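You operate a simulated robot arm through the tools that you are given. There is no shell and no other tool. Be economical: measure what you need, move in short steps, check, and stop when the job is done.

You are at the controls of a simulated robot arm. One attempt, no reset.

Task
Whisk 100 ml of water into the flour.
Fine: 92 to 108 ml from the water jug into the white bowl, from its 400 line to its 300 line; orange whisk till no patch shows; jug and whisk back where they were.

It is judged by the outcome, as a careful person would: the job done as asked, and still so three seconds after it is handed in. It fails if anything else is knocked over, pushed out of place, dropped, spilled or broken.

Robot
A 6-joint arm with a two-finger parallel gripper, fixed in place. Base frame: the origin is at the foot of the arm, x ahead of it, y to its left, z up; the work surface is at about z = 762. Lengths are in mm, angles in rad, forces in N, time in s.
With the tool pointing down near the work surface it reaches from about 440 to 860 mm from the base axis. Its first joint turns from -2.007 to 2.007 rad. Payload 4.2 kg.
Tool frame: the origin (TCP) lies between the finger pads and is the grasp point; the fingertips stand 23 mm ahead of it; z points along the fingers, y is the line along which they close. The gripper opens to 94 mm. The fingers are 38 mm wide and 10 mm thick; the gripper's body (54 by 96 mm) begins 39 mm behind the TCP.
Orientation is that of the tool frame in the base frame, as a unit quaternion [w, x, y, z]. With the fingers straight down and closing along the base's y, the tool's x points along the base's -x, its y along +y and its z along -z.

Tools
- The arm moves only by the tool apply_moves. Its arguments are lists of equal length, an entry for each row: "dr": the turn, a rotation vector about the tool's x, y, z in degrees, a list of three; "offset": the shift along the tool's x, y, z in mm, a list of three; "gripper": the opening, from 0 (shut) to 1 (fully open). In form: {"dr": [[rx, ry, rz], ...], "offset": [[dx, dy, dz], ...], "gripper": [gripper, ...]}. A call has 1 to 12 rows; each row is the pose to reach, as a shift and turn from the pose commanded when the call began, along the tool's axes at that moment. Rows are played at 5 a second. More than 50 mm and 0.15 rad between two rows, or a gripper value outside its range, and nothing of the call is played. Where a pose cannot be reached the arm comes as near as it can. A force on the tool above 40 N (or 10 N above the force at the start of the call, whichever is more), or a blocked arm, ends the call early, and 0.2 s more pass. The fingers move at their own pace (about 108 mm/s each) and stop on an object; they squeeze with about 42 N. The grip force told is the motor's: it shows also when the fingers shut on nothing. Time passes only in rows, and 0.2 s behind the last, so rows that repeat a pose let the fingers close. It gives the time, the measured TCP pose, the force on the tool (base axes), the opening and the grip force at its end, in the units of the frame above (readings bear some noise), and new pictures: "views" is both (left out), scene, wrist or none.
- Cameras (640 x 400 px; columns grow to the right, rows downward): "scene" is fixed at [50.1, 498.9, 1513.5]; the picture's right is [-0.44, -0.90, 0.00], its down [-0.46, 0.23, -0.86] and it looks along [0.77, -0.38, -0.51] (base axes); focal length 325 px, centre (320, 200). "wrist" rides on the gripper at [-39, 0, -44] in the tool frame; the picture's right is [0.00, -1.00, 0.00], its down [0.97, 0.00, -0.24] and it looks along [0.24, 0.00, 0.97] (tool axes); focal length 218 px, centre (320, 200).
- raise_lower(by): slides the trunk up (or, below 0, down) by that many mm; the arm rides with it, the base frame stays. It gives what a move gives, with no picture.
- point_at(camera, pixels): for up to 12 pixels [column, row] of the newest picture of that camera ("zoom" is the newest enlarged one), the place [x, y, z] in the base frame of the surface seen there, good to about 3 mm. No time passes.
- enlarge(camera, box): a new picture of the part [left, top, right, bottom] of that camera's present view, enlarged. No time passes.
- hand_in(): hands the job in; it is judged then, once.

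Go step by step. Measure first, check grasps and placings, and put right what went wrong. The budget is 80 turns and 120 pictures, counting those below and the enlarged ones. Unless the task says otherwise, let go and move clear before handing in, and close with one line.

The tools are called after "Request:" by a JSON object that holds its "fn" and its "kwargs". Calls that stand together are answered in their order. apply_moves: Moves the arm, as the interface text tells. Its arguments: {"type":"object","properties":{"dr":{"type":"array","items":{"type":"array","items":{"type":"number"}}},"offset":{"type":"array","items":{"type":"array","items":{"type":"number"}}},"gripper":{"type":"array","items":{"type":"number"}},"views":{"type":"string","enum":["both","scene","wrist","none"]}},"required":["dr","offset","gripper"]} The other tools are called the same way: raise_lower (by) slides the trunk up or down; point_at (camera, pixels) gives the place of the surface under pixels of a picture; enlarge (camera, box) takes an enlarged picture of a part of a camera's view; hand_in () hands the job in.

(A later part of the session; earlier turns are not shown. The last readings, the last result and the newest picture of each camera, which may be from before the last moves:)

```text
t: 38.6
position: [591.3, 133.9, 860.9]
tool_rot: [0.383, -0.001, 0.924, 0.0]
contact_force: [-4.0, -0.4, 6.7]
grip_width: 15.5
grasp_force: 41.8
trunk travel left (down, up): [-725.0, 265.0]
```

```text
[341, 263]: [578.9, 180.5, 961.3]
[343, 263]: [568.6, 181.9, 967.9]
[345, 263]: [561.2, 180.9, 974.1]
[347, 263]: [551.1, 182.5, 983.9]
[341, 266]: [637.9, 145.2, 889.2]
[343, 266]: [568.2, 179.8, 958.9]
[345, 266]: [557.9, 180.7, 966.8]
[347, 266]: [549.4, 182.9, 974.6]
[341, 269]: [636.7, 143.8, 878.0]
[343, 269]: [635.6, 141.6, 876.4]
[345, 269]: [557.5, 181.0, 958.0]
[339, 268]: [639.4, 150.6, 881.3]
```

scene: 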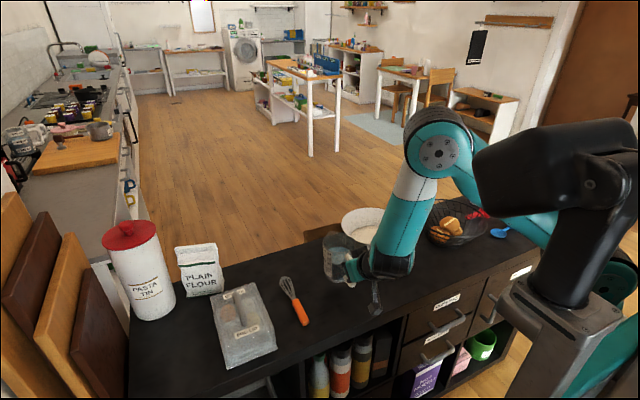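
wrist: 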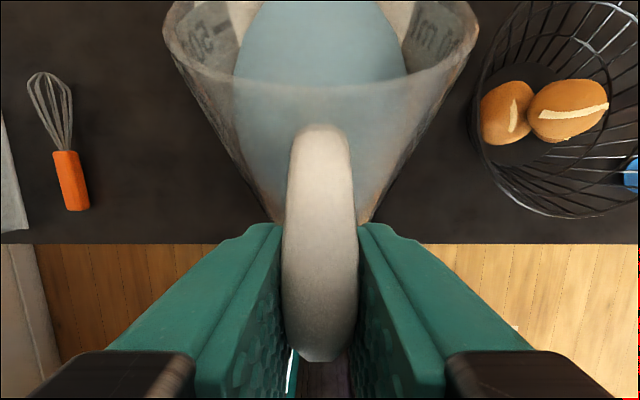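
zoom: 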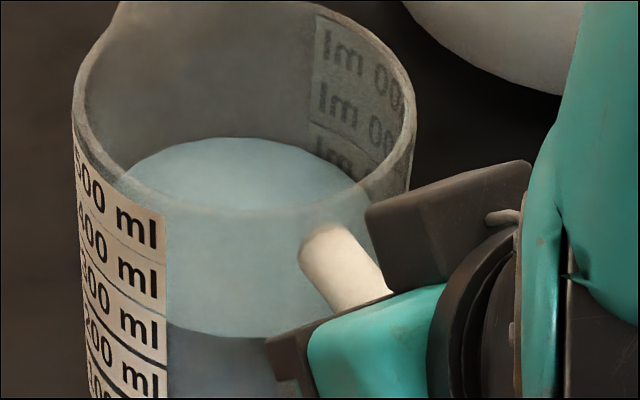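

The surface reads z≈840.2 on the table. I'll measure the label text in the same frame for a consistent comparison.

Request:
{"fn": "point_at", "kwargs": {"camera": "zoom", "pixels": [[153, 234], [154, 282], [155, 332], [156, 384], [130, 222], [130, 270], [132, 322], [133, 374], [90, 192], [92, 241], [95, 292], [98, 342]]}}

Request:
{"fn": "enlarge", "kwargs": {"camera": "scene", "box": [334, 262, 354, 282]}}

```text
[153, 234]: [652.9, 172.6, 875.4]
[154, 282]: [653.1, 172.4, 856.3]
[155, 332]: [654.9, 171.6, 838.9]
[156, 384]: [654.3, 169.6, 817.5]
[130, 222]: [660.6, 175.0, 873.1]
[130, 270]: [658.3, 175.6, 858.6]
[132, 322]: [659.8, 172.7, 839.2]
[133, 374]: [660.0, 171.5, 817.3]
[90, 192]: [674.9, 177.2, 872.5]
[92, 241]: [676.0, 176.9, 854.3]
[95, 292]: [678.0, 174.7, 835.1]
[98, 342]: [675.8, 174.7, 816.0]
```

```text
16.00 times, centred on (344, 272) of scene
```

zoom: 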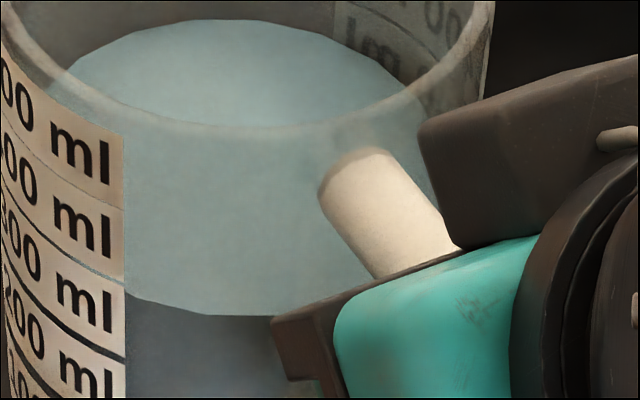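

Estimates disagree (about 80–95 ml poured), so I want a level side view. I'll release the jug, back off, and look with the wrist camera.

Request:
{"fn": "apply_moves", "kwargs": {"dr": [[0, 0, 0], [0, 0, 0], [0, 0, 0], [0, 0, 0], [0, 0, 0], [0, 0, 0], [0, 0, 0]], "offset": [[0, 0, 0], [0, 0, 0], [0, 0, 0], [0, 0, -20], [0, 0, -45], [0, 0, -70], [0, 0, -90]], "gripper": [0.4, 0.8, 1, 1, 1, 1, 1], "views": "wrist"}}

Request:
{"fn": "enlarge", "kwargs": {"camera": "scene", "box": [300, 230, 380, 310]}}

```text
t: 40.2
position: [526.7, 132.8, 921.1]
tool_rot: [0.384, 0.001, 0.923, -0.001]
contact_force: [0.7, -1.0, 1.3]
grip_width: 94.0
grasp_force: 0.1
trunk travel left (down, up): [-725.0, 265.0]
```

wrist: 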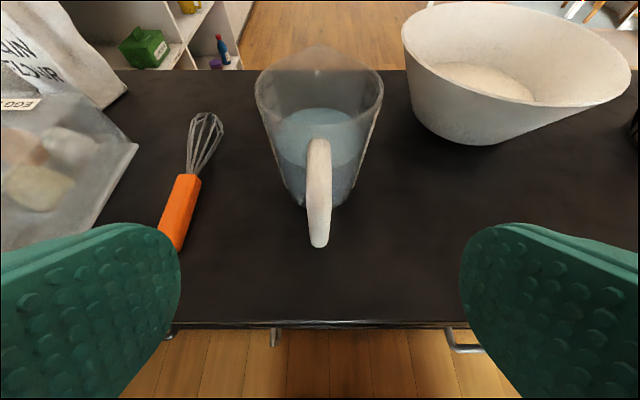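

```text
5.00 times, centred on (340, 270) of scene
```

zoom: 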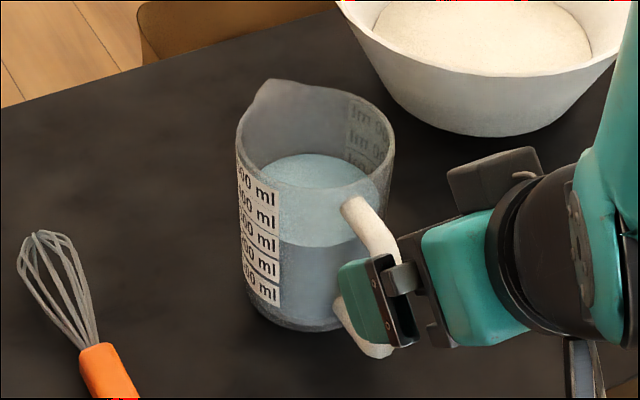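

The jug stands on its original spot. I'll bring the wrist camera to a lower, slightly yawed view of the label edge in two steps.

Request:
{"fn": "apply_moves", "kwargs": {"dr": [[0, -6, 0], [0, -12, 0], [0, -19, 0], [0, -25, 0]], "offset": [[3, 10, 3], [7, 20, 7], [10, 30, 10], [14, 40, 14]], "gripper": [1, 1, 1, 1], "views": "none"}}

Request:
{"fn": "apply_moves", "kwargs": {"dr": [[5.9, 0, 2.1], [11.8, 0, 4.2], [17.6, 0, 6.4], [23.5, 0, 8.5]], "offset": [[9, 10, 12], [18, 21, 25], [27, 31, 38], [36, 42, 50]], "gripper": [1, 1, 1, 1]}}

```text
t: 41.2
position: [526.1, 172.7, 901.5]
tool_rot: [0.574, -0.001, 0.819, 0.001]
contact_force: [0.0, -0.3, -0.3]
grip_width: 93.9
grasp_force: 0.1
trunk travel left (down, up): [-725.0, 265.0]
```

```text
t: 42.2
position: [562.0, 216.5, 851.1]
tool_rot: [0.559, 0.177, 0.8, -0.124]
contact_force: [-0.6, 0.0, 0.8]
grip_width: 94.0
grasp_force: 0.1
trunk travel left (down, up): [-725.0, 265.0]
```

scene: 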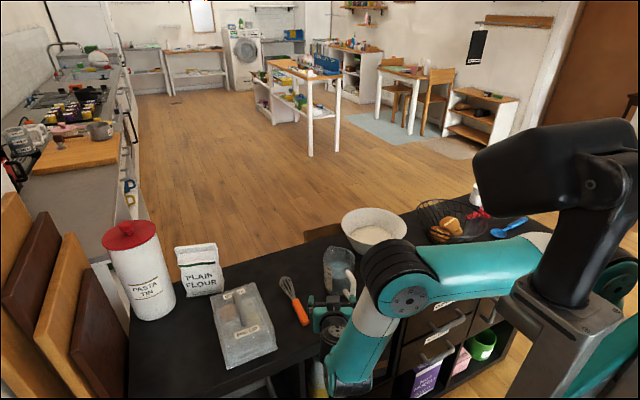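
wrist: 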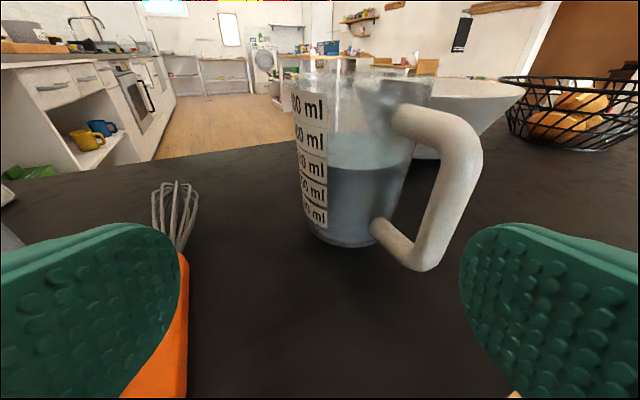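

This gives a good low view of the label and waterline near wrist (330,165). I'll enlarge it.

Request:
{"fn": "enlarge", "kwargs": {"camera": "wrist", "box": [280, 75, 440, 235]}}

Request:
{"fn": "enlarge", "kwargs": {"camera": "wrist", "box": [285, 130, 365, 190]}}

```text
2.50 times, centred on (360, 155) of wrist
```

zoom: 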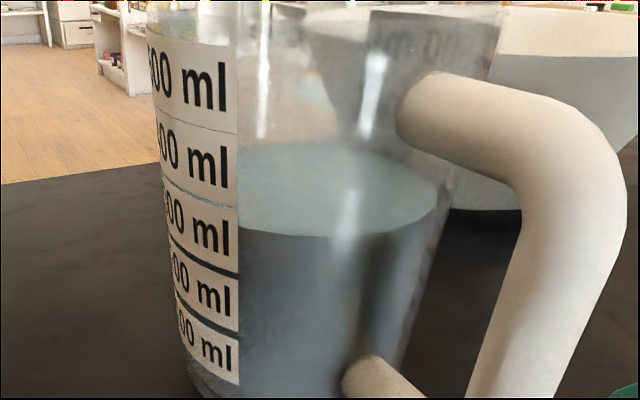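

```text
6.67 times, centred on (325, 160) of wrist
```

zoom: 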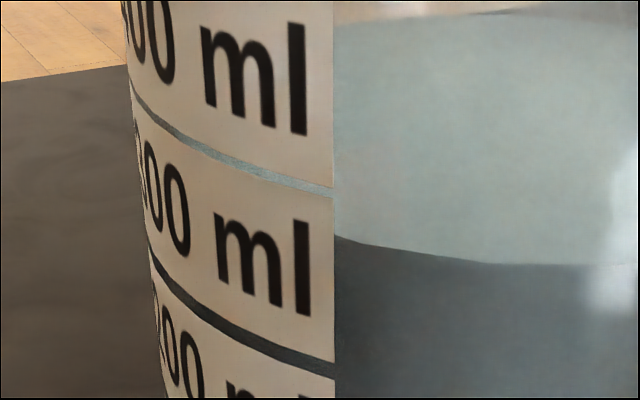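

The waterline sits about 0.16–0.2 of a cell above the 300 mark, so roughly 85 ml has been poured and about 12 ml more is needed. I'll go back to the pre-grasp pose.

Request:
{"fn": "apply_moves", "kwargs": {"dr": [[-5.9, 0, -2.1], [-11.8, 0, -4.2], [-17.6, 0, -6.4], [-23.5, 0, -8.5]], "offset": [[-14, -10, -10], [-28, -24, -20], [-36, -39, -26], [-42.6, -54.9, -30.4]], "gripper": [1, 1, 1, 1], "views": "none"}}

Request:
{"fn": "apply_moves", "kwargs": {"dr": [[0, 6, 0], [0, 12, 0], [0, 19, 0], [0, 25, 0], [0, 25, 0]], "offset": [[-5, -10, -1], [-9, -20, -3], [-14, -30, -4], [-18.7, -38, -5.7], [-18.7, -38, -5.7]], "gripper": [1, 1, 1, 1, 1], "views": "wrist"}}

Request:
{"fn": "point_at", "kwargs": {"camera": "wrist", "pixels": [[319, 150], [319, 170], [319, 190], [319, 210], [319, 230], [318, 50]]}}

```text
t: 43.2
position: [527.0, 171.1, 902.2]
tool_rot: [0.574, 0.0, 0.819, 0.0]
contact_force: [0.1, -0.5, -0.5]
grip_width: 94.3
grasp_force: 0.0
trunk travel left (down, up): [-725.0, 265.0]
```

```text
t: 44.4
position: [526.1, 132.7, 922.0]
tool_rot: [0.382, 0.0, 0.924, 0.0]
contact_force: [-0.3, 0.0, -0.2]
grip_width: 93.9
grasp_force: 0.0
trunk travel left (down, up): [-725.0, 265.0]
```

wrist: 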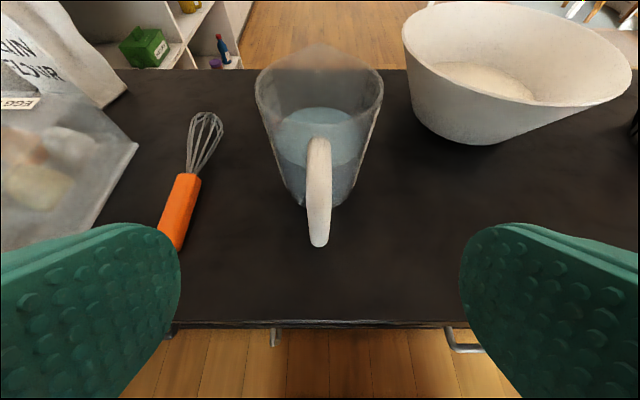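

```text
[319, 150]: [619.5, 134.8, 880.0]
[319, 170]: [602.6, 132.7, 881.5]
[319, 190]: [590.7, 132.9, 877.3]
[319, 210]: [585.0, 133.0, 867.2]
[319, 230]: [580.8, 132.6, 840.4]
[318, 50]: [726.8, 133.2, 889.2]
```

The handle is at y≈133, so I'll go straight in, close, and lift.

Request:
{"fn": "apply_moves", "kwargs": {"dr": [[0, 0, 0], [0, 0, 0], [0, 0, 0], [0, 0, 0], [0, 0, 0], [0, 0, 0], [0, 0, 0], [0, 0, 0]], "offset": [[-0.5, 0.3, 35], [-1, 0.3, 60], [-1.4, 0.3, 78], [-1.4, 0.3, 90.5], [-1.4, 0.3, 90.5], [-1.4, 0.3, 90.5], [-1.4, 0.3, 90.5], [-1.4, 0.3, 90.5]], "gripper": [1, 1, 1, 1, 0.5, 0.2, 0, 0], "views": "wrist"}}

Request:
{"fn": "apply_moves", "kwargs": {"dr": [[0, 0, 0], [0, 0, 0], [0, 0, 0], [0, 0, 0], [0, 0, 0], [0, 0, 0]], "offset": [[-3.5, 0, -3.5], [-10, 0, -10], [-20, 0, -20], [-32, 0, -32], [-42, 0, -42], [-42, 0, -42]], "gripper": [0, 0, 0, 0, 0, 0], "views": "none"}}

```text
t: 46.2
position: [592.5, 133.5, 857.1]
tool_rot: [0.383, 0.0, 0.924, -0.001]
contact_force: [1.3, 0.1, 0.8]
grip_width: 15.7
grasp_force: 42.2
trunk travel left (down, up): [-725.0, 265.0]
```

wrist: 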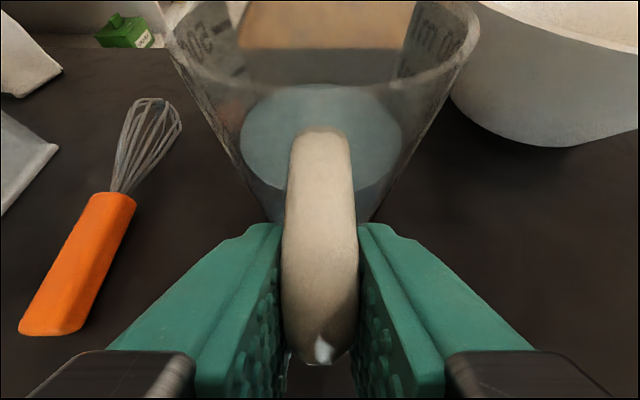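

```text
t: 47.6
position: [592.4, 134.1, 917.9]
tool_rot: [0.383, -0.001, 0.924, 0.001]
contact_force: [-0.6, 0.2, -4.4]
grip_width: 16.1
grasp_force: 41.4
trunk travel left (down, up): [-725.0, 265.0]
```

The jug is lifted firmly. I'll carry it back to the pour position along the earlier route.

Request:
{"fn": "apply_moves", "kwargs": {"dr": [[0, 0, 0], [0, 0, 0], [0, 0, 0], [0, 0, 0], [0, 0, 0], [0, 0, 0], [0, 0, 0], [0, 0, 0]], "offset": [[-4, 0, -10], [-20, 0, -22], [-42, 0, -30], [-64, 0, -36], [-86, 0, -42], [-106, 0, -47], [-124, 0, -50], [-133, 0, -51]], "gripper": [0, 0, 0, 0, 0, 0, 0, 0], "views": "none"}}

Request:
{"fn": "apply_moves", "kwargs": {"dr": [[0, 0, 0], [0, 0, 0], [0, 0, 0], [0, 0, 0], [0, 0, 0], [0, 0, 0], [0, 0, 0], [0, 0, 0], [0, 0, 0], [0, 0, 0], [0, 0, 0]], "offset": [[0, -10, 0], [0, -30, 0], [0, -55, 0], [0, -82, 0], [0, -109, 0], [0, -136, 0], [0, -163, 0], [0, -185, 0], [0, -200, 0], [0, -207, 0], [0, -207, 0]], "gripper": [0, 0, 0, 0, 0, 0, 0, 0, 0, 0, 0], "views": "none"}}

Request:
{"fn": "apply_moves", "kwargs": {"dr": [[0, 6, 0], [0, 12, 0], [0, 18, 0], [0, 24, 0], [0, 30, 0], [0, 36, 0], [0, 41, 0], [0, 45, 0], [0, 47, 0], [0, 47, 0], [0, 47, 0]], "offset": [[2, 0, -2], [4, 0, -4], [6, 0, -6], [8, 0, -8], [10, 0, -10], [12, 0, -12], [14, 0, -14], [15, 0, -15], [15, 0, -15], [15, 0, -15], [15, 0, -15]], "gripper": [0, 0, 0, 0, 0, 0, 0, 0, 0, 0, 0], "views": "none"}}

Request:
{"fn": "enlarge", "kwargs": {"camera": "scene", "box": [340, 180, 420, 260]}}

```text
t: 49.4
position: [651.1, 134.9, 1047.9]
tool_rot: [0.382, -0.001, 0.924, 0.001]
contact_force: [0.4, 0.0, -4.1]
grip_width: 15.8
grasp_force: 41.7
trunk travel left (down, up): [-725.0, 265.0]
```

```text
t: 51.8
position: [650.0, -72.5, 1047.4]
tool_rot: [0.383, -0.001, 0.924, 0.001]
contact_force: [-0.2, 0.5, -4.3]
grip_width: 15.5
grasp_force: 41.6
trunk travel left (down, up): [-725.0, 265.0]
```

```text
t: 54.2
position: [629.0, -71.8, 1046.9]
tool_rot: [-0.017, 0.0, 1.0, 0.001]
contact_force: [0.8, 0.3, -4.1]
grip_width: 15.8
grasp_force: 41.7
trunk travel left (down, up): [-725.0, 265.0]
```

```text
5.00 times, centred on (380, 220) of scene
```

zoom: 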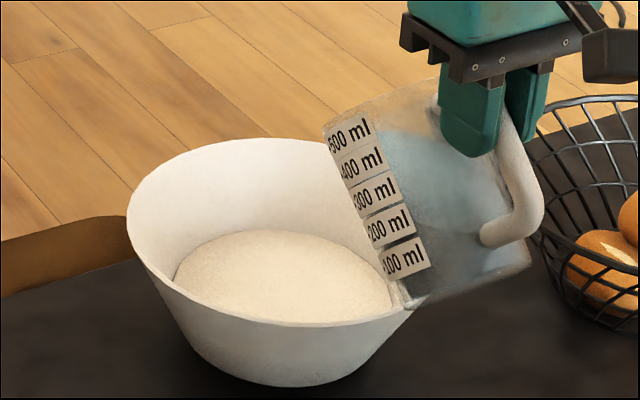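

There's no stream at 47°. I'll step to 49° and look.

Request:
{"fn": "apply_moves", "kwargs": {"dr": [[0, 1, 0], [0, 2, 0], [0, 2, 0]], "offset": [[0, 0, 0], [0, 0, 0], [0, 0, 0]], "gripper": [0, 0, 0], "views": "none"}}

Request:
{"fn": "enlarge", "kwargs": {"camera": "scene", "box": [340, 180, 420, 260]}}

```text
t: 55.0
position: [629.6, -72.6, 1048.7]
tool_rot: [-0.035, 0.0, 0.999, -0.001]
contact_force: [0.5, 0.7, -4.8]
grip_width: 15.9
grasp_force: 41.8
trunk travel left (down, up): [-725.0, 265.0]
```

```text
5.00 times, centred on (380, 220) of scene
```

zoom: 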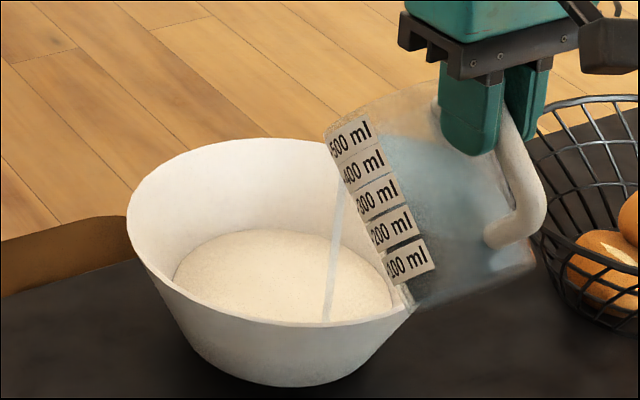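

The stream runs at 49°, consistent with the earlier 48° cut-off. I'll hold at 49.2° until it stops (about +11 ml), then go upright.

Request:
{"fn": "apply_moves", "kwargs": {"dr": [[0, 0.2, 0], [0, 0.2, 0], [0, 0.2, 0], [0, 0.2, 0], [0, 0.2, 0], [0, 0.2, 0], [0, 0.2, 0]], "offset": [[0, 0, 0], [0, 0, 0], [0, 0, 0], [0, 0, 0], [0, 0, 0], [0, 0, 0], [0, 0, 0]], "gripper": [0, 0, 0, 0, 0, 0, 0], "views": "none"}}

Request:
{"fn": "enlarge", "kwargs": {"camera": "scene", "box": [340, 180, 420, 260]}}

Request:
{"fn": "apply_moves", "kwargs": {"dr": [[0, -6, 0], [0, -12, 0], [0, -18, 0], [0, -24, 0], [0, -30, 0], [0, -36, 0], [0, -42, 0], [0, -49.2, 0], [0, -49.2, 0], [0, -49.2, 0], [0, -49.2, 0]], "offset": [[0, 0, 0], [-3, 0, 0], [-6, 0, 0], [-9, 0, 0], [-12, 0, 0], [-15, 0, 0], [-18, 0, 0], [-21, 0, 0], [-21, 0, 0], [-21, 0, 0], [-21, 0, 0]], "gripper": [0, 0, 0, 0, 0, 0, 0, 0, 0, 0, 0], "views": "none"}}

Request:
{"fn": "enlarge", "kwargs": {"camera": "scene", "box": [382, 174, 414, 211]}}

Request:
{"fn": "point_at", "kwargs": {"camera": "zoom", "pixels": [[230, 140], [260, 140], [230, 160], [220, 205], [230, 175], [260, 195], [290, 195], [240, 195], [290, 220], [172, 187], [168, 244], [260, 230]]}}

```text
t: 56.6
position: [629.8, -72.7, 1047.7]
tool_rot: [-0.036, 0.001, 0.999, 0.0]
contact_force: [-0.7, -0.2, -4.3]
grip_width: 15.7
grasp_force: 42.0
trunk travel left (down, up): [-725.0, 265.0]
```

```text
5.00 times, centred on (380, 220) of scene
```

zoom: 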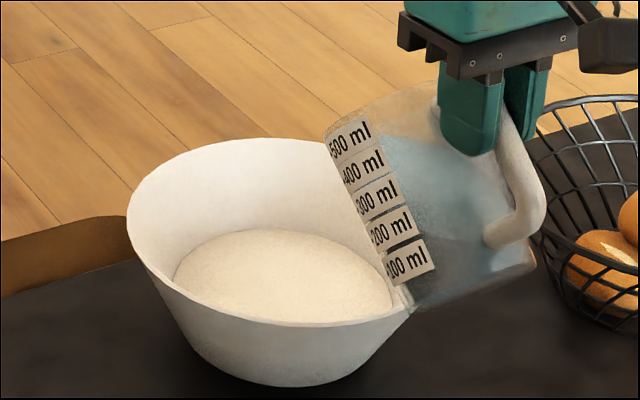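

```text
t: 59.0
position: [649.5, -72.8, 1047.0]
tool_rot: [0.383, 0.0, 0.924, 0.0]
contact_force: [-0.2, -0.1, -4.5]
grip_width: 15.8
grasp_force: 41.2
trunk travel left (down, up): [-725.0, 265.0]
```

```text
10.81 times, centred on (398, 192) of scene
```

zoom: 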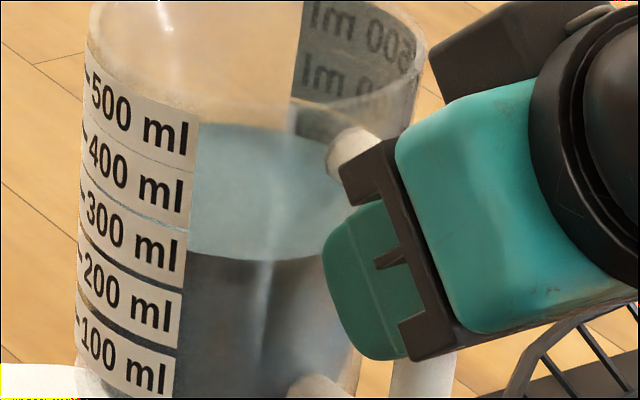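

```text
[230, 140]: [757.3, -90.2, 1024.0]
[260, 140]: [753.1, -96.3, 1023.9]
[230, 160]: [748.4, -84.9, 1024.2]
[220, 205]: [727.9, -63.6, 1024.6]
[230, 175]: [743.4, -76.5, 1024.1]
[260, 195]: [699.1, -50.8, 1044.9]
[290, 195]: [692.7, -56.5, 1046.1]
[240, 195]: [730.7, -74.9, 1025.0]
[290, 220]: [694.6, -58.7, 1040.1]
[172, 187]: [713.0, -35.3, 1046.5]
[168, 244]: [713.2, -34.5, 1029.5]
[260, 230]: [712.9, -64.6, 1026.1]
```

About 12–14 ml more left the jug, and the waterline now matches the 300 text, so the total is about 100 ml. I'll carry the jug back to its place.

Request:
{"fn": "apply_moves", "kwargs": {"dr": [[0, 0, 0], [0, 0, 0], [0, 0, 0], [0, 0, 0], [0, 0, 0], [0, 0, 0], [0, 0, 0], [0, 0, 0], [0, 0, 0], [0, 0, 0], [0, 0, 0]], "offset": [[0, 10, 0], [0, 30, 0], [0, 55, 0], [0, 82, 0], [0, 109, 0], [0, 136, 0], [0, 163, 0], [0, 185, 0], [0, 200, 0], [0, 208, 0], [0, 208, 0]], "gripper": [0, 0, 0, 0, 0, 0, 0, 0, 0, 0, 0], "views": "none"}}

Request:
{"fn": "apply_moves", "kwargs": {"dr": [[0, 0, 0], [0, 0, 0], [0, 0, 0], [0, 0, 0], [0, 0, 0], [0, 0, 0], [0, 0, 0], [0, 0, 0]], "offset": [[18, 0, 5], [38, 0, 10], [58, 0, 15], [78, 0, 19], [98, 0, 25], [118, 0, 33], [132, 0, 47], [133, 0, 51]], "gripper": [0, 0, 0, 0, 0, 0, 0, 0], "views": "none"}}

Request:
{"fn": "apply_moves", "kwargs": {"dr": [[0, 0, 0], [0, 0, 0], [0, 0, 0], [0, 0, 0], [0, 0, 0], [0, 0, 0], [0, 0, 0]], "offset": [[10, 0, 10], [20, 0, 20], [29, 0, 29], [34, 0, 34], [37, 0, 37], [38, 0, 38], [38, 0, 38]], "gripper": [0, 0, 0, 0, 0, 0, 0], "views": "none"}}

Request:
{"fn": "enlarge", "kwargs": {"camera": "scene", "box": [300, 230, 400, 310]}}

```text
t: 61.4
position: [649.0, 135.6, 1044.7]
tool_rot: [0.383, 0.0, 0.924, 0.0]
contact_force: [0.0, -0.4, -3.6]
grip_width: 15.8
grasp_force: 41.7
trunk travel left (down, up): [-725.0, 265.0]
```

```text
t: 63.2
position: [591.7, 134.7, 917.6]
tool_rot: [0.382, 0.0, 0.924, 0.0]
contact_force: [0.2, -0.3, -5.1]
grip_width: 15.6
grasp_force: 42.1
trunk travel left (down, up): [-725.0, 265.0]
```

```text
t: 64.8
position: [591.8, 135.2, 862.9]
tool_rot: [0.382, 0.0, 0.924, 0.0]
contact_force: [-0.1, 0.2, -4.9]
grip_width: 15.5
grasp_force: 41.7
trunk travel left (down, up): [-725.0, 265.0]
```

```text
5.00 times, centred on (350, 270) of scene
```

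zoom: 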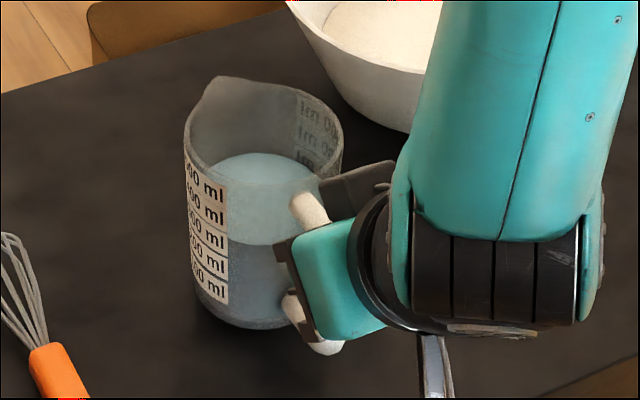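

Placement matches the original pixels within about 2. I'll lower in small steps until contact.

Request:
{"fn": "apply_moves", "kwargs": {"dr": [[0, 0, 0], [0, 0, 0], [0, 0, 0], [0, 0, 0]], "offset": [[0.7, -0.5, 0.7], [1.4, -0.5, 1.4], [2.0, -0.5, 2.0], [2.0, -0.5, 2.0]], "gripper": [0, 0, 0, 0], "views": "none"}}

Request:
{"fn": "apply_moves", "kwargs": {"dr": [[0, 0, 0], [0, 0, 0]], "offset": [[0.5, 0, 0.5], [0.9, 0, 0.9]], "gripper": [0, 0], "views": "none"}}

```text
t: 65.8
position: [592.0, 133.9, 859.1]
tool_rot: [0.383, -0.001, 0.924, 0.001]
contact_force: [-0.2, 0.3, -4.3]
grip_width: 15.6
grasp_force: 42.0
trunk travel left (down, up): [-725.0, 265.0]
```

```text
t: 66.4
position: [592.3, 134.1, 859.0]
tool_rot: [0.384, -0.001, 0.923, 0.0]
contact_force: [-1.9, -0.9, 3.2]
grip_width: 15.7
grasp_force: 42.2
trunk travel left (down, up): [-725.0, 265.0]
```

The contact force turned upward, so the jug is on the surface. I'll release, back off, and check.

Request:
{"fn": "apply_moves", "kwargs": {"dr": [[0, 0, 0], [0, 0, 0], [0, 0, 0], [0, 0, 0], [0, 0, 0], [0, 0, 0], [0, 0, 0]], "offset": [[0, 0, 0], [0, 0, 0], [0, 0, 0], [0, 0, -20], [0, 0, -45], [0, 0, -70], [0, 0, -90]], "gripper": [0.4, 0.8, 1, 1, 1, 1, 1], "views": "none"}}

Request:
{"fn": "apply_moves", "kwargs": {"dr": [[0, -6, 0], [0, -12, 0], [0, -19, 0], [0, -25, 0]], "offset": [[3, 10, 3], [7, 20, 7], [10, 30, 10], [14, 40, 14]], "gripper": [1, 1, 1, 1], "views": "none"}}

Request:
{"fn": "apply_moves", "kwargs": {"dr": [[5.9, 0, 2.1], [11.8, 0, 4.2], [17.6, 0, 6.4], [23.5, 0, 8.5]], "offset": [[9, 10, 12], [18, 21, 25], [27, 31, 38], [36, 42, 50]], "gripper": [1, 1, 1, 1], "views": "none"}}

Request:
{"fn": "enlarge", "kwargs": {"camera": "wrist", "box": [280, 75, 440, 235]}}

Request:
{"fn": "enlarge", "kwargs": {"camera": "wrist", "box": [285, 130, 365, 190]}}

```text
t: 68.0
position: [528.4, 135.7, 922.2]
tool_rot: [0.382, 0.0, 0.924, 0.0]
contact_force: [0.6, -0.1, -0.1]
grip_width: 94.0
grasp_force: 0.2
trunk travel left (down, up): [-725.0, 265.0]
```

```text
t: 69.0
position: [528.2, 174.8, 903.1]
tool_rot: [0.575, 0.0, 0.818, 0.0]
contact_force: [0.7, 0.1, 0.3]
grip_width: 93.9
grasp_force: 0.1
trunk travel left (down, up): [-725.0, 265.0]
```

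```text
t: 70.0
position: [561.0, 217.0, 854.5]
tool_rot: [0.56, 0.176, 0.8, -0.124]
contact_force: [0.7, 0.2, -0.2]
grip_width: 93.9
grasp_force: 0.0
trunk travel left (down, up): [-725.0, 265.0]
```

```text
2.50 times, centred on (360, 155) of wrist
```

zoom: 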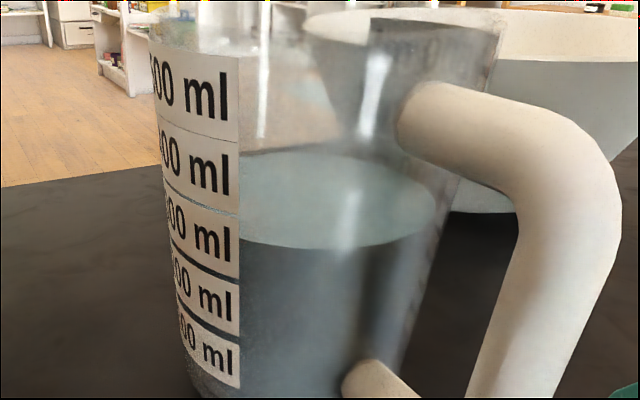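

```text
6.67 times, centred on (325, 160) of wrist
```

zoom: 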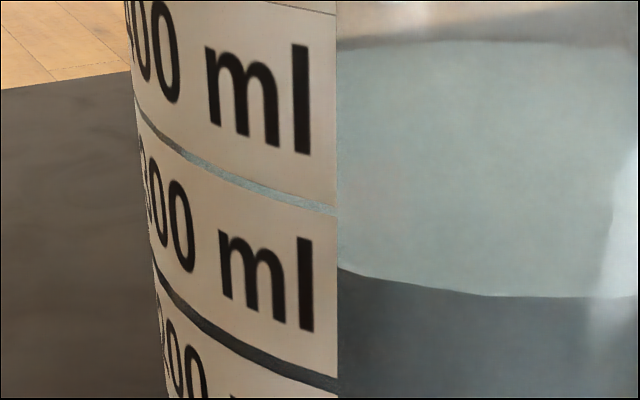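

The waterline is now level with the 300 mark (about 0.05 of a cell), so roughly 95–100 ml was poured. Next is the whisk: I'll reverse out and rise to a tool-down pose above its handle.

Request:
{"fn": "apply_moves", "kwargs": {"dr": [[-5.9, 0, -2.1], [-11.8, 0, -4.2], [-17.6, 0, -6.4], [-23.5, 0, -8.5]], "offset": [[-14, -10, -10], [-28, -24, -20], [-36, -39, -26], [-42.6, -54.9, -30.4]], "gripper": [1, 1, 1, 1], "views": "none"}}

Request:
{"fn": "apply_moves", "kwargs": {"dr": [[0, 8, 0], [0, 16, 0], [0, 24, 0], [0, 32, 0], [0, 40, 0], [0, 48, 0], [0, 56, 0], [0, 64, 0], [0, 70, 0]], "offset": [[-20, 5, -10], [-40, 15, -15], [-60, 30, -15], [-80, 45, -10], [-95, 60, 0], [-105, 75, 10], [-115, 90, 20], [-122, 98, 28], [-125.5, 100, 32]], "gripper": [1, 1, 1, 1, 1, 1, 1, 1, 1]}}

```text
t: 71.0
position: [526.3, 171.8, 903.8]
tool_rot: [0.574, 0.0, 0.819, 0.0]
contact_force: [0.5, 0.2, -0.2]
grip_width: 93.8
grasp_force: 0.0
trunk travel left (down, up): [-725.0, 265.0]
```

```text
t: 73.0
position: [599.9, 272.8, 1009.1]
tool_rot: [0.0, -0.001, 1.0, 0.0]
contact_force: [0.3, 0.9, 0.8]
grip_width: 94.0
grasp_force: 0.1
trunk travel left (down, up): [-725.0, 265.0]
```

scene: 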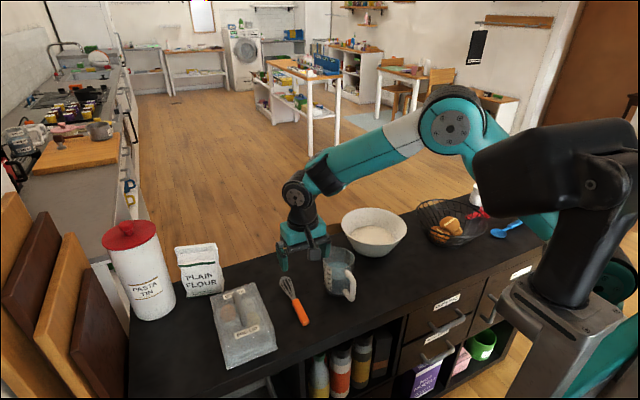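
wrist: 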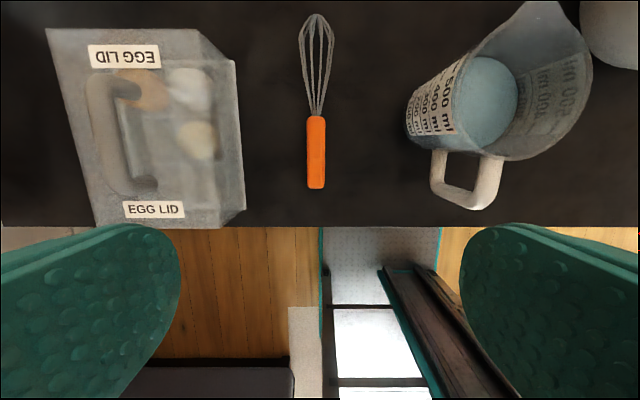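

The whisk lies straight along base x at wrist column ~317. I'll measure it and the egg-box edge.

Request:
{"fn": "point_at", "kwargs": {"camera": "wrist", "pixels": [[316, 183], [316, 160], [316, 140], [316, 120], [309, 150], [323, 150], [316, 100], [317, 18], [300, 40], [334, 40], [240, 140], [408, 110]]}}

Request:
{"fn": "enlarge", "kwargs": {"camera": "wrist", "box": [260, 0, 380, 200]}}

```text
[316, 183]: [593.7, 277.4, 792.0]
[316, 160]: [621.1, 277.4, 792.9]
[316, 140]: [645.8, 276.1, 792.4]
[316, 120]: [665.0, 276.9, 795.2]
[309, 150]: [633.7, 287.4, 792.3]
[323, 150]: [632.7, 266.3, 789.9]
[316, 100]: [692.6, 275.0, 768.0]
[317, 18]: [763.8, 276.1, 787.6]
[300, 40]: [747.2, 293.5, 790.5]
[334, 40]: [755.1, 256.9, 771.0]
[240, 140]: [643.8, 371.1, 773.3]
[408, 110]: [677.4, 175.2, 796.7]
```

```text
2.00 times, centred on (320, 100) of wrist
```

zoom: 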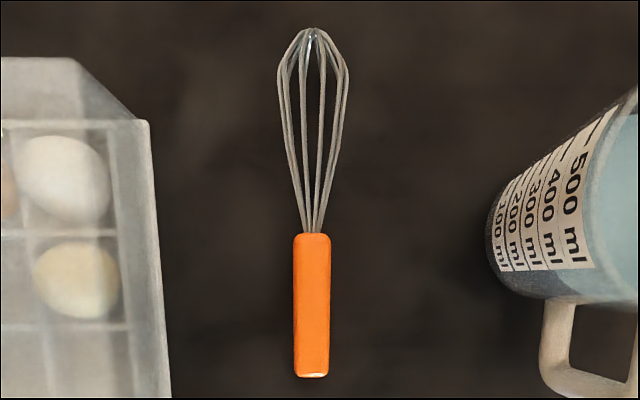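

The handle spans x 590–668 at y≈277 with its top at z 792; the tip is at x≈765. I'll yaw the tool 180° so that later the whisk can point down with the hand horizontal.

Request:
{"fn": "apply_moves", "kwargs": {"dr": [[0, 0, 8], [0, 0, 16], [0, 0, 24], [0, 0, 32], [0, 0, 40], [0, 0, 48], [0, 0, 56], [0, 0, 64], [0, 0, 72], [0, 0, 80], [0, 0, 88], [0, 0, 90]], "offset": [[0, 0, 0], [0, 0, 0], [0, 0, 0], [0, 0, 0], [0, 0, 0], [0, 0, 0], [0, 0, 0], [0, 0, 0], [0, 0, 0], [0, 0, 0], [0, 0, 0], [0, 0, 0]], "gripper": [1, 1, 1, 1, 1, 1, 1, 1, 1, 1, 1, 1], "views": "none"}}

Request:
{"fn": "apply_moves", "kwargs": {"dr": [[0, 0, 8], [0, 0, 16], [0, 0, 24], [0, 0, 32], [0, 0, 40], [0, 0, 48], [0, 0, 56], [0, 0, 64], [0, 0, 72], [0, 0, 80], [0, 0, 88], [0, 0, 90]], "offset": [[0, 0, 0], [0, 0, 0], [0, 0, 0], [0, 0, 0], [0, 0, 0], [0, 0, 0], [0, 0, 0], [0, 0, 0], [0, 0, 0], [0, 0, 0], [0, 0, 0], [0, 0, 0]], "gripper": [1, 1, 1, 1, 1, 1, 1, 1, 1, 1, 1, 1], "views": "wrist"}}

```text
t: 75.6
position: [600.1, 272.5, 1008.0]
tool_rot: [0.0, 0.707, 0.707, 0.0]
contact_force: [-1.0, -0.3, -0.9]
grip_width: 94.1
grasp_force: 0.1
trunk travel left (down, up): [-725.0, 265.0]
```

```text
t: 78.2
position: [652.4, 323.0, 1017.9]
tool_rot: [0.0, 1.0, 0.0, -0.001]
contact_force: [-0.3, 0.2, 0.4]
grip_width: 94.0
grasp_force: 0.0
out of reach, approached as far as the arm can: row 5, 6, 7, 8, 9, 10, 11, 12
trunk travel left (down, up): [-725.0, 265.0]
```

wrist: 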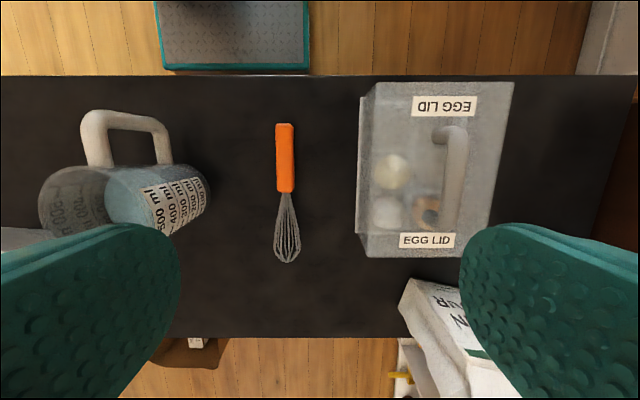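

The 180° yaw hits a joint limit, so I'll change plan. I'll unwind it and grasp the whisk with the tool pitched about 30° from behind, so the whisk points steeply down once the tool is vertical.

Request:
{"fn": "apply_moves", "kwargs": {"dr": [[0, 0, -8], [0, 0, -16], [0, 0, -24], [0, 0, -32], [0, 0, -40], [0, 0, -48], [0, 0, -56], [0, 0, -64], [0, 0, -72], [0, 0, -80], [0, 0, -88], [0, 0, -90]], "offset": [[0, 0, 0], [0, 0, 0], [0, 0, 0], [0, 0, 0], [0, 0, 0], [0, 0, 0], [0, 0, 0], [0, 0, 0], [0, 0, 0], [0, 0, 0], [0, 0, 0], [0, 0, 0]], "gripper": [1, 1, 1, 1, 1, 1, 1, 1, 1, 1, 1, 1], "views": "none"}}

Request:
{"fn": "apply_moves", "kwargs": {"dr": [[0, 0, -8], [0, 0, -16], [0, 0, -24], [0, 0, -32], [0, 0, -40], [0, 0, -48], [0, 0, -56], [0, 0, -64], [0, 0, -72], [0, 0, -80], [0, 0, -88], [0, 0, -90]], "offset": [[-4, -7, 5], [-8, -14, 10], [-12, -21, 15], [-16, -28, 20], [-20, -35, 25], [-24, -42, 30], [-28, -49, 35], [-32, -56, 40], [-36, -63, 45], [-40, -70, 50], [-44, -77, 55], [-46, -82, 58]], "gripper": [1, 1, 1, 1, 1, 1, 1, 1, 1, 1, 1, 1], "views": "none"}}

```text
t: 80.8
position: [651.7, 325.2, 1019.4]
tool_rot: [0.0, 0.706, 0.708, 0.0]
contact_force: [-0.3, -0.5, 0.0]
grip_width: 94.1
grasp_force: 0.0
trunk travel left (down, up): [-725.0, 265.0]
```

```text
t: 83.4
position: [630.2, 342.4, 962.0]
tool_rot: [-0.003, -0.001, 1.0, -0.004]
contact_force: [-0.2, 0.6, 0.4]
grip_width: 93.9
grasp_force: 0.1
out of reach, approached as far as the arm can: row 1, 2, 3, 4, 5, 6, 7, 8, 9, 10, 11, 12
trunk travel left (down, up): [-725.0, 265.0]
```

The position is off, at (630,342) instead of (570,277). I'll look before moving further.

Request:
{"fn": "apply_moves", "kwargs": {"dr": [[0, 0, 0]], "offset": [[0, 0, 0]], "gripper": [1]}}

```text
t: 83.8
position: [631.2, 342.4, 961.6]
tool_rot: [-0.003, -0.001, 1.0, -0.005]
contact_force: [0.6, 0.6, -0.2]
grip_width: 93.8
grasp_force: 0.1
trunk travel left (down, up): [-725.0, 265.0]
```

scene: 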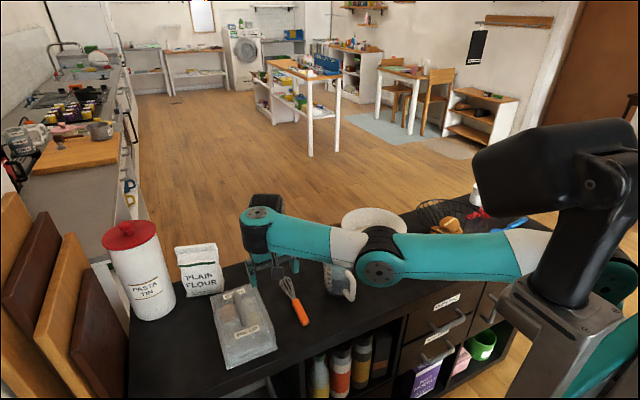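
wrist: 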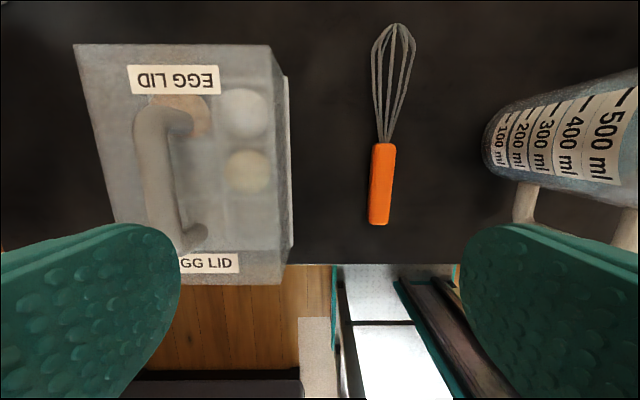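

The elbow has dropped into a different arm configuration. I'll find out where the elbow and forearm are before moving.

Request:
{"fn": "point_at", "kwargs": {"camera": "scene", "pixels": [[380, 270], [378, 240], [345, 243], [300, 235], [260, 215], [420, 255], [470, 258], [520, 250], [395, 285], [340, 280], [258, 240], [350, 262]]}}

```text
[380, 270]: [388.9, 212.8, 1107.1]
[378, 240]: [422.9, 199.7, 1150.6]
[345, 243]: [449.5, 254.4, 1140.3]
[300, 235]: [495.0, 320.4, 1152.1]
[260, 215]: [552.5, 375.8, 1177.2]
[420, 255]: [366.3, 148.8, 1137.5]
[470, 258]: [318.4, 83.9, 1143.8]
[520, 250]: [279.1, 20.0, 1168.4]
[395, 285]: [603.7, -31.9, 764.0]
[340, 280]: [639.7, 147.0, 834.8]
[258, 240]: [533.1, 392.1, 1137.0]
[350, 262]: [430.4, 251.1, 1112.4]
```

All of the arm is above z≈1100 and clear. I'll try moving gently back towards the earlier good pose (600,273,1009) and see whether the arm follows.

Request:
{"fn": "apply_moves", "kwargs": {"dr": [[0, 0, 0], [0, 0, 0], [0, 0, 0], [0, 0, 0], [0, 0, 0], [0, 0, 0]], "offset": [[0, 0, -25], [0, 0, -50], [0, -10, -75], [0, -25, -100], [0, -45, -110], [0, -65, -120]], "gripper": [1, 1, 1, 1, 1, 1], "views": "scene"}}

```text
t: 85.2
position: [653.8, 301.8, 1090.9]
tool_rot: [-0.002, -0.001, 1.0, -0.001]
contact_force: [0.7, 0.1, 0.3]
grip_width: 94.0
grasp_force: 0.0
out of reach, approached as far as the arm can: row 3, 4, 5, 6
trunk travel left (down, up): [-725.0, 265.0]
```

scene: 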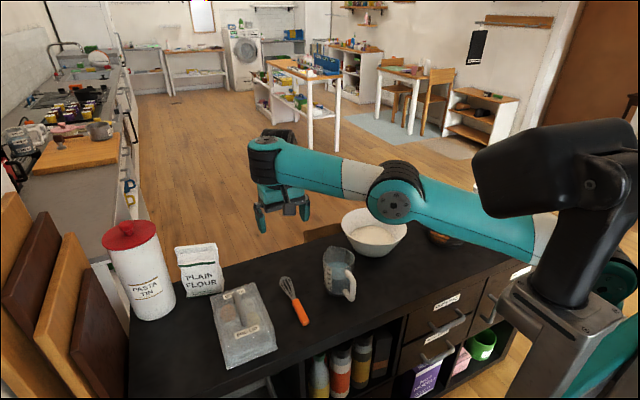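

The arm is held out by its elbow-down shape. I'll extend it forward, high above everything, until straight, so the elbow can come back up.

Request:
{"fn": "apply_moves", "kwargs": {"dr": [[0, 0, 0], [0, 0, 0], [0, 0, 0], [0, 0, 0], [0, 0, 0], [0, 0, 0], [0, 0, 0], [0, 0, 0]], "offset": [[-40, 0, -10], [-80, 0, -20], [-120, 0, -30], [-160, 0, -40], [-200, 0, -40], [-240, 0, -40], [-280, 0, -40], [-320, 0, -40]], "gripper": [1, 1, 1, 1, 1, 1, 1, 1], "views": "scene"}}

```text
t: 87.0
position: [780.5, 236.9, 1110.8]
tool_rot: [0.0, -0.001, 1.0, -0.001]
contact_force: [0.0, -0.2, 1.0]
grip_width: 94.1
grasp_force: 0.0
out of reach, approached as far as the arm can: row 2, 3, 4, 5, 6, 7, 8
trunk travel left (down, up): [-725.0, 265.0]
```

scene: 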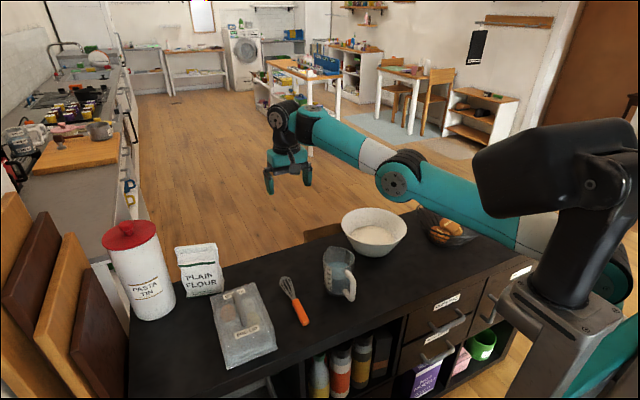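

The arm is now nearly straight. I'll retract towards (640,100,1130) and see which way the elbow bends.

Request:
{"fn": "apply_moves", "kwargs": {"dr": [[0, 0, 0], [0, 0, 0], [0, 0, 0], [0, 0, 0], [0, 0, 0], [0, 0, 0]], "offset": [[25, -20, 10], [50, -40, 10], [75, -60, 10], [100, -80, 0], [125, -100, -10], [140, -130, -20]], "gripper": [1, 1, 1, 1, 1, 1], "views": "scene"}}

```text
t: 88.4
position: [645.4, 100.5, 1120.1]
tool_rot: [0.0, -0.001, 1.0, 0.001]
contact_force: [0.2, 0.0, -0.3]
grip_width: 94.0
grasp_force: 0.0
out of reach, approached as far as the arm can: row 1
trunk travel left (down, up): [-725.0, 265.0]
```

scene: 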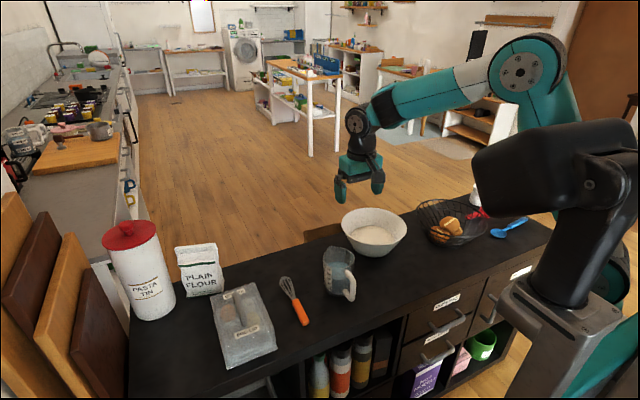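

The elbow is up again. I'll move behind the whisk handle in two steps, ending pitched 30° below horizontal at the pre-grasp pose.

Request:
{"fn": "apply_moves", "kwargs": {"dr": [[0, 0, 0], [0, 0, 0], [0, 0, 0], [0, 0, 0], [0, 0, 0], [0, 0, 0]], "offset": [[11, 30, 20], [22, 60, 40], [33, 90, 60], [44, 120, 80], [55, 150, 100], [65, 176, 120]], "gripper": [1, 1, 1, 1, 1, 1], "views": "none"}}

Request:
{"fn": "apply_moves", "kwargs": {"dr": [[0, -8, 0], [0, -16, 0], [0, -24, 0], [0, -32, 0], [0, -40, 0], [0, -48, 0], [0, -56, 0], [0, -60, 0]], "offset": [[10, 0, 15], [20, 0, 35], [30, 0, 55], [37, 0, 80], [40, 0, 105], [40, 0, 130], [38, 0, 150], [37, 0, 160]], "gripper": [1, 1, 1, 1, 1, 1, 0.7, 0.6]}}

```text
t: 89.8
position: [578.9, 276.7, 1001.5]
tool_rot: [0.0, 0.001, 1.0, 0.0]
contact_force: [0.2, -0.7, 0.6]
grip_width: 94.0
grasp_force: 0.1
trunk travel left (down, up): [-725.0, 265.0]
```

```text
t: 91.6
position: [543.8, 277.7, 839.7]
tool_rot: [0.501, -0.001, 0.865, 0.002]
contact_force: [0.9, 0.7, -0.2]
grip_width: 56.5
grasp_force: 0.0
trunk travel left (down, up): [-725.0, 265.0]
```

scene: 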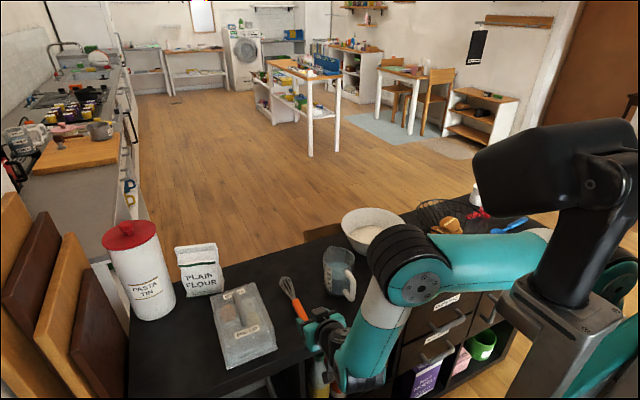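
wrist: 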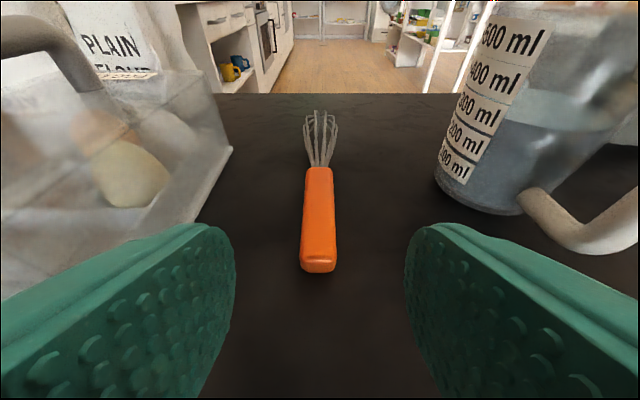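

The whisk handle is centred between the fingers at wrist column 318. I'll take a quick zoom of the jug level, then move in and close.

Request:
{"fn": "enlarge", "kwargs": {"camera": "wrist", "box": [430, 10, 590, 200]}}

Request:
{"fn": "apply_moves", "kwargs": {"dr": [[0, 0, 0], [0, 0, 0], [0, 0, 0], [0, 0, 0], [0, 0, 0], [0, 0, 0], [0, 0, 0], [0, 0, 0]], "offset": [[1, 0, 25], [2, 0, 50], [4, 0, 70], [4.8, 0, 81.5], [4.8, 0, 81.5], [4.8, 0, 81.5], [4.8, 0, 81.5], [4.8, 0, 81.5]], "gripper": [0.6, 0.6, 0.6, 0.6, 0.4, 0.2, 0, 0]}}

```text
2.11 times, centred on (510, 105) of wrist
```

zoom: 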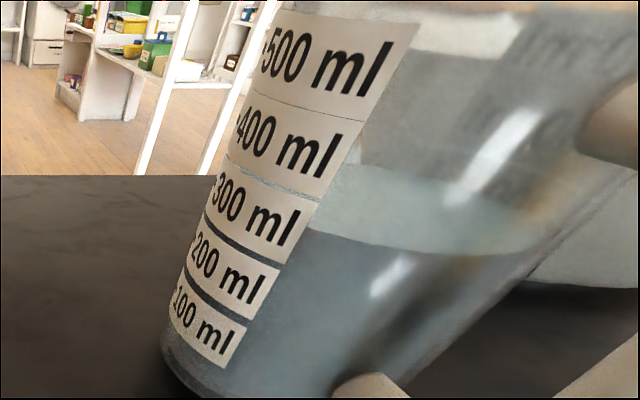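

```text
t: 93.4
position: [611.1, 275.9, 798.3]
tool_rot: [0.502, 0.0, 0.865, 0.001]
contact_force: [-4.8, -4.0, 32.6]
grip_width: 21.3
grasp_force: 42.2
trunk travel left (down, up): [-725.0, 265.0]
```

scene: 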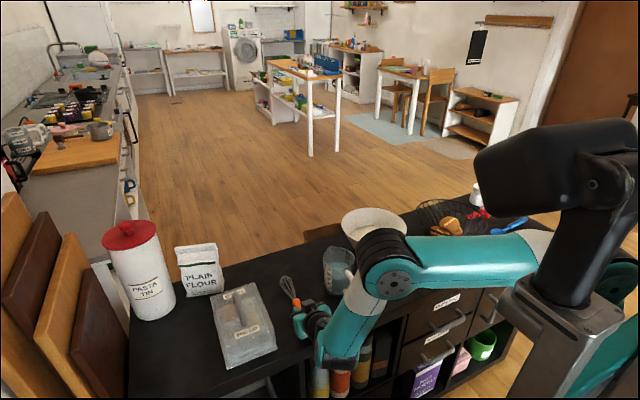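
wrist: 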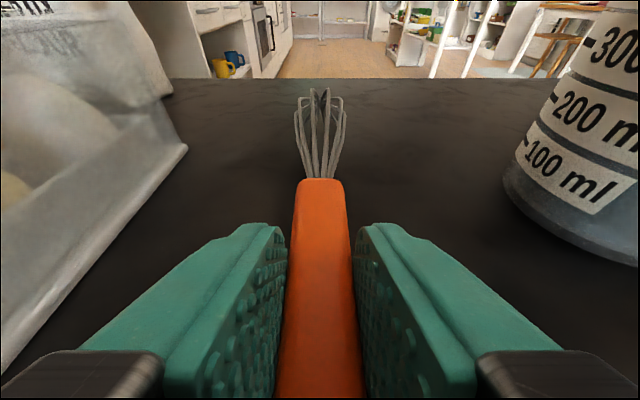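

The whisk is gripped (21.3 mm opening) but the fingers press on the counter at 32 N. I'll lift gently and check the grasp.

Request:
{"fn": "apply_moves", "kwargs": {"dr": [[0, 0, 0], [0, 0, 0], [0, 0, 0], [0, 0, 0], [0, 0, 0], [0, 0, 0]], "offset": [[-3, 0, -1.7], [-7, 0, -4], [-16, 0, -9], [-30, 0, -17], [-52, 0, -30], [-70, 0, -40]], "gripper": [0, 0, 0, 0, 0, 0]}}

Request:
{"fn": "enlarge", "kwargs": {"camera": "scene", "box": [240, 210, 380, 340]}}

```text
t: 94.8
position: [610.8, 276.2, 874.8]
tool_rot: [0.5, -0.001, 0.866, 0.001]
contact_force: [-0.1, 0.3, -1.4]
grip_width: 21.5
grasp_force: 41.9
trunk travel left (down, up): [-725.0, 265.0]
```

scene: 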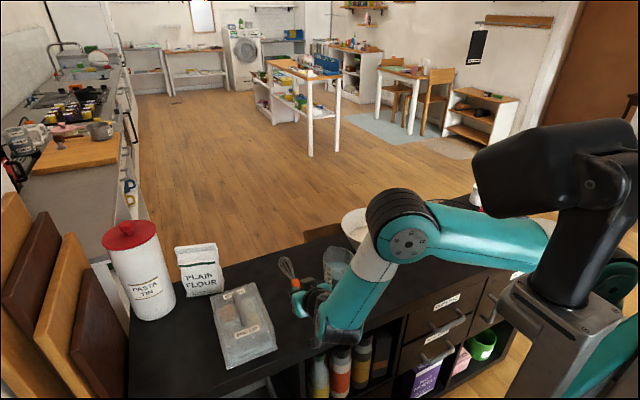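
wrist: 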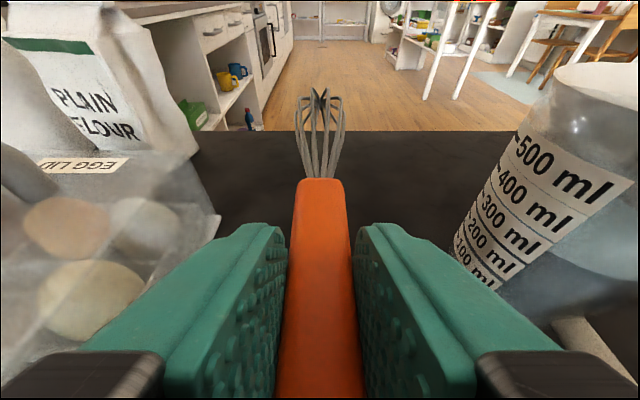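

```text
3.08 times, centred on (310, 275) of scene
```

zoom: 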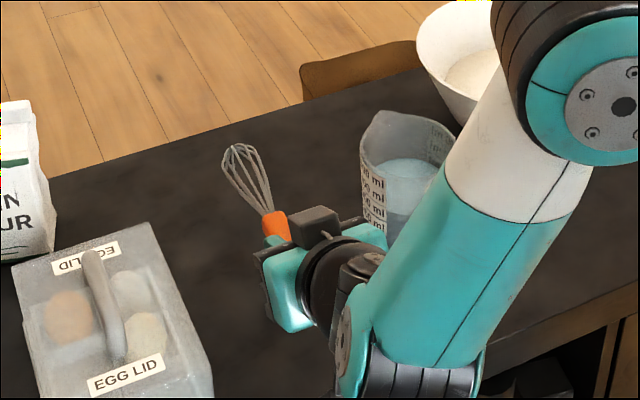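

The whisk came up cleanly with no rotation. I'll measure its tip relative to the TCP.

Request:
{"fn": "point_at", "kwargs": {"camera": "wrist", "pixels": [[320, 190], [320, 230], [320, 300], [314, 172], [322, 100], [300, 110], [338, 110], [305, 98]]}}

Request:
{"fn": "point_at", "kwargs": {"camera": "zoom", "pixels": [[243, 146], [224, 150], [263, 200], [275, 225], [232, 148], [255, 165]]}}

```text
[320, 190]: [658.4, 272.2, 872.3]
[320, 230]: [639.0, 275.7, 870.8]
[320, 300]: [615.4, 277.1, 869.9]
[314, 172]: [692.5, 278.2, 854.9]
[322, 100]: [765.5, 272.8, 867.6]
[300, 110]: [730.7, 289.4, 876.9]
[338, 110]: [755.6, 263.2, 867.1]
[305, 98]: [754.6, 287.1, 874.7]
```

```text
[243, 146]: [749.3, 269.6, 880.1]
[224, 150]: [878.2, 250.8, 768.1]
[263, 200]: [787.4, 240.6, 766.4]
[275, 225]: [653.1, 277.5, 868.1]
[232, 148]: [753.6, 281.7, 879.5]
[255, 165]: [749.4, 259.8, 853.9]
```

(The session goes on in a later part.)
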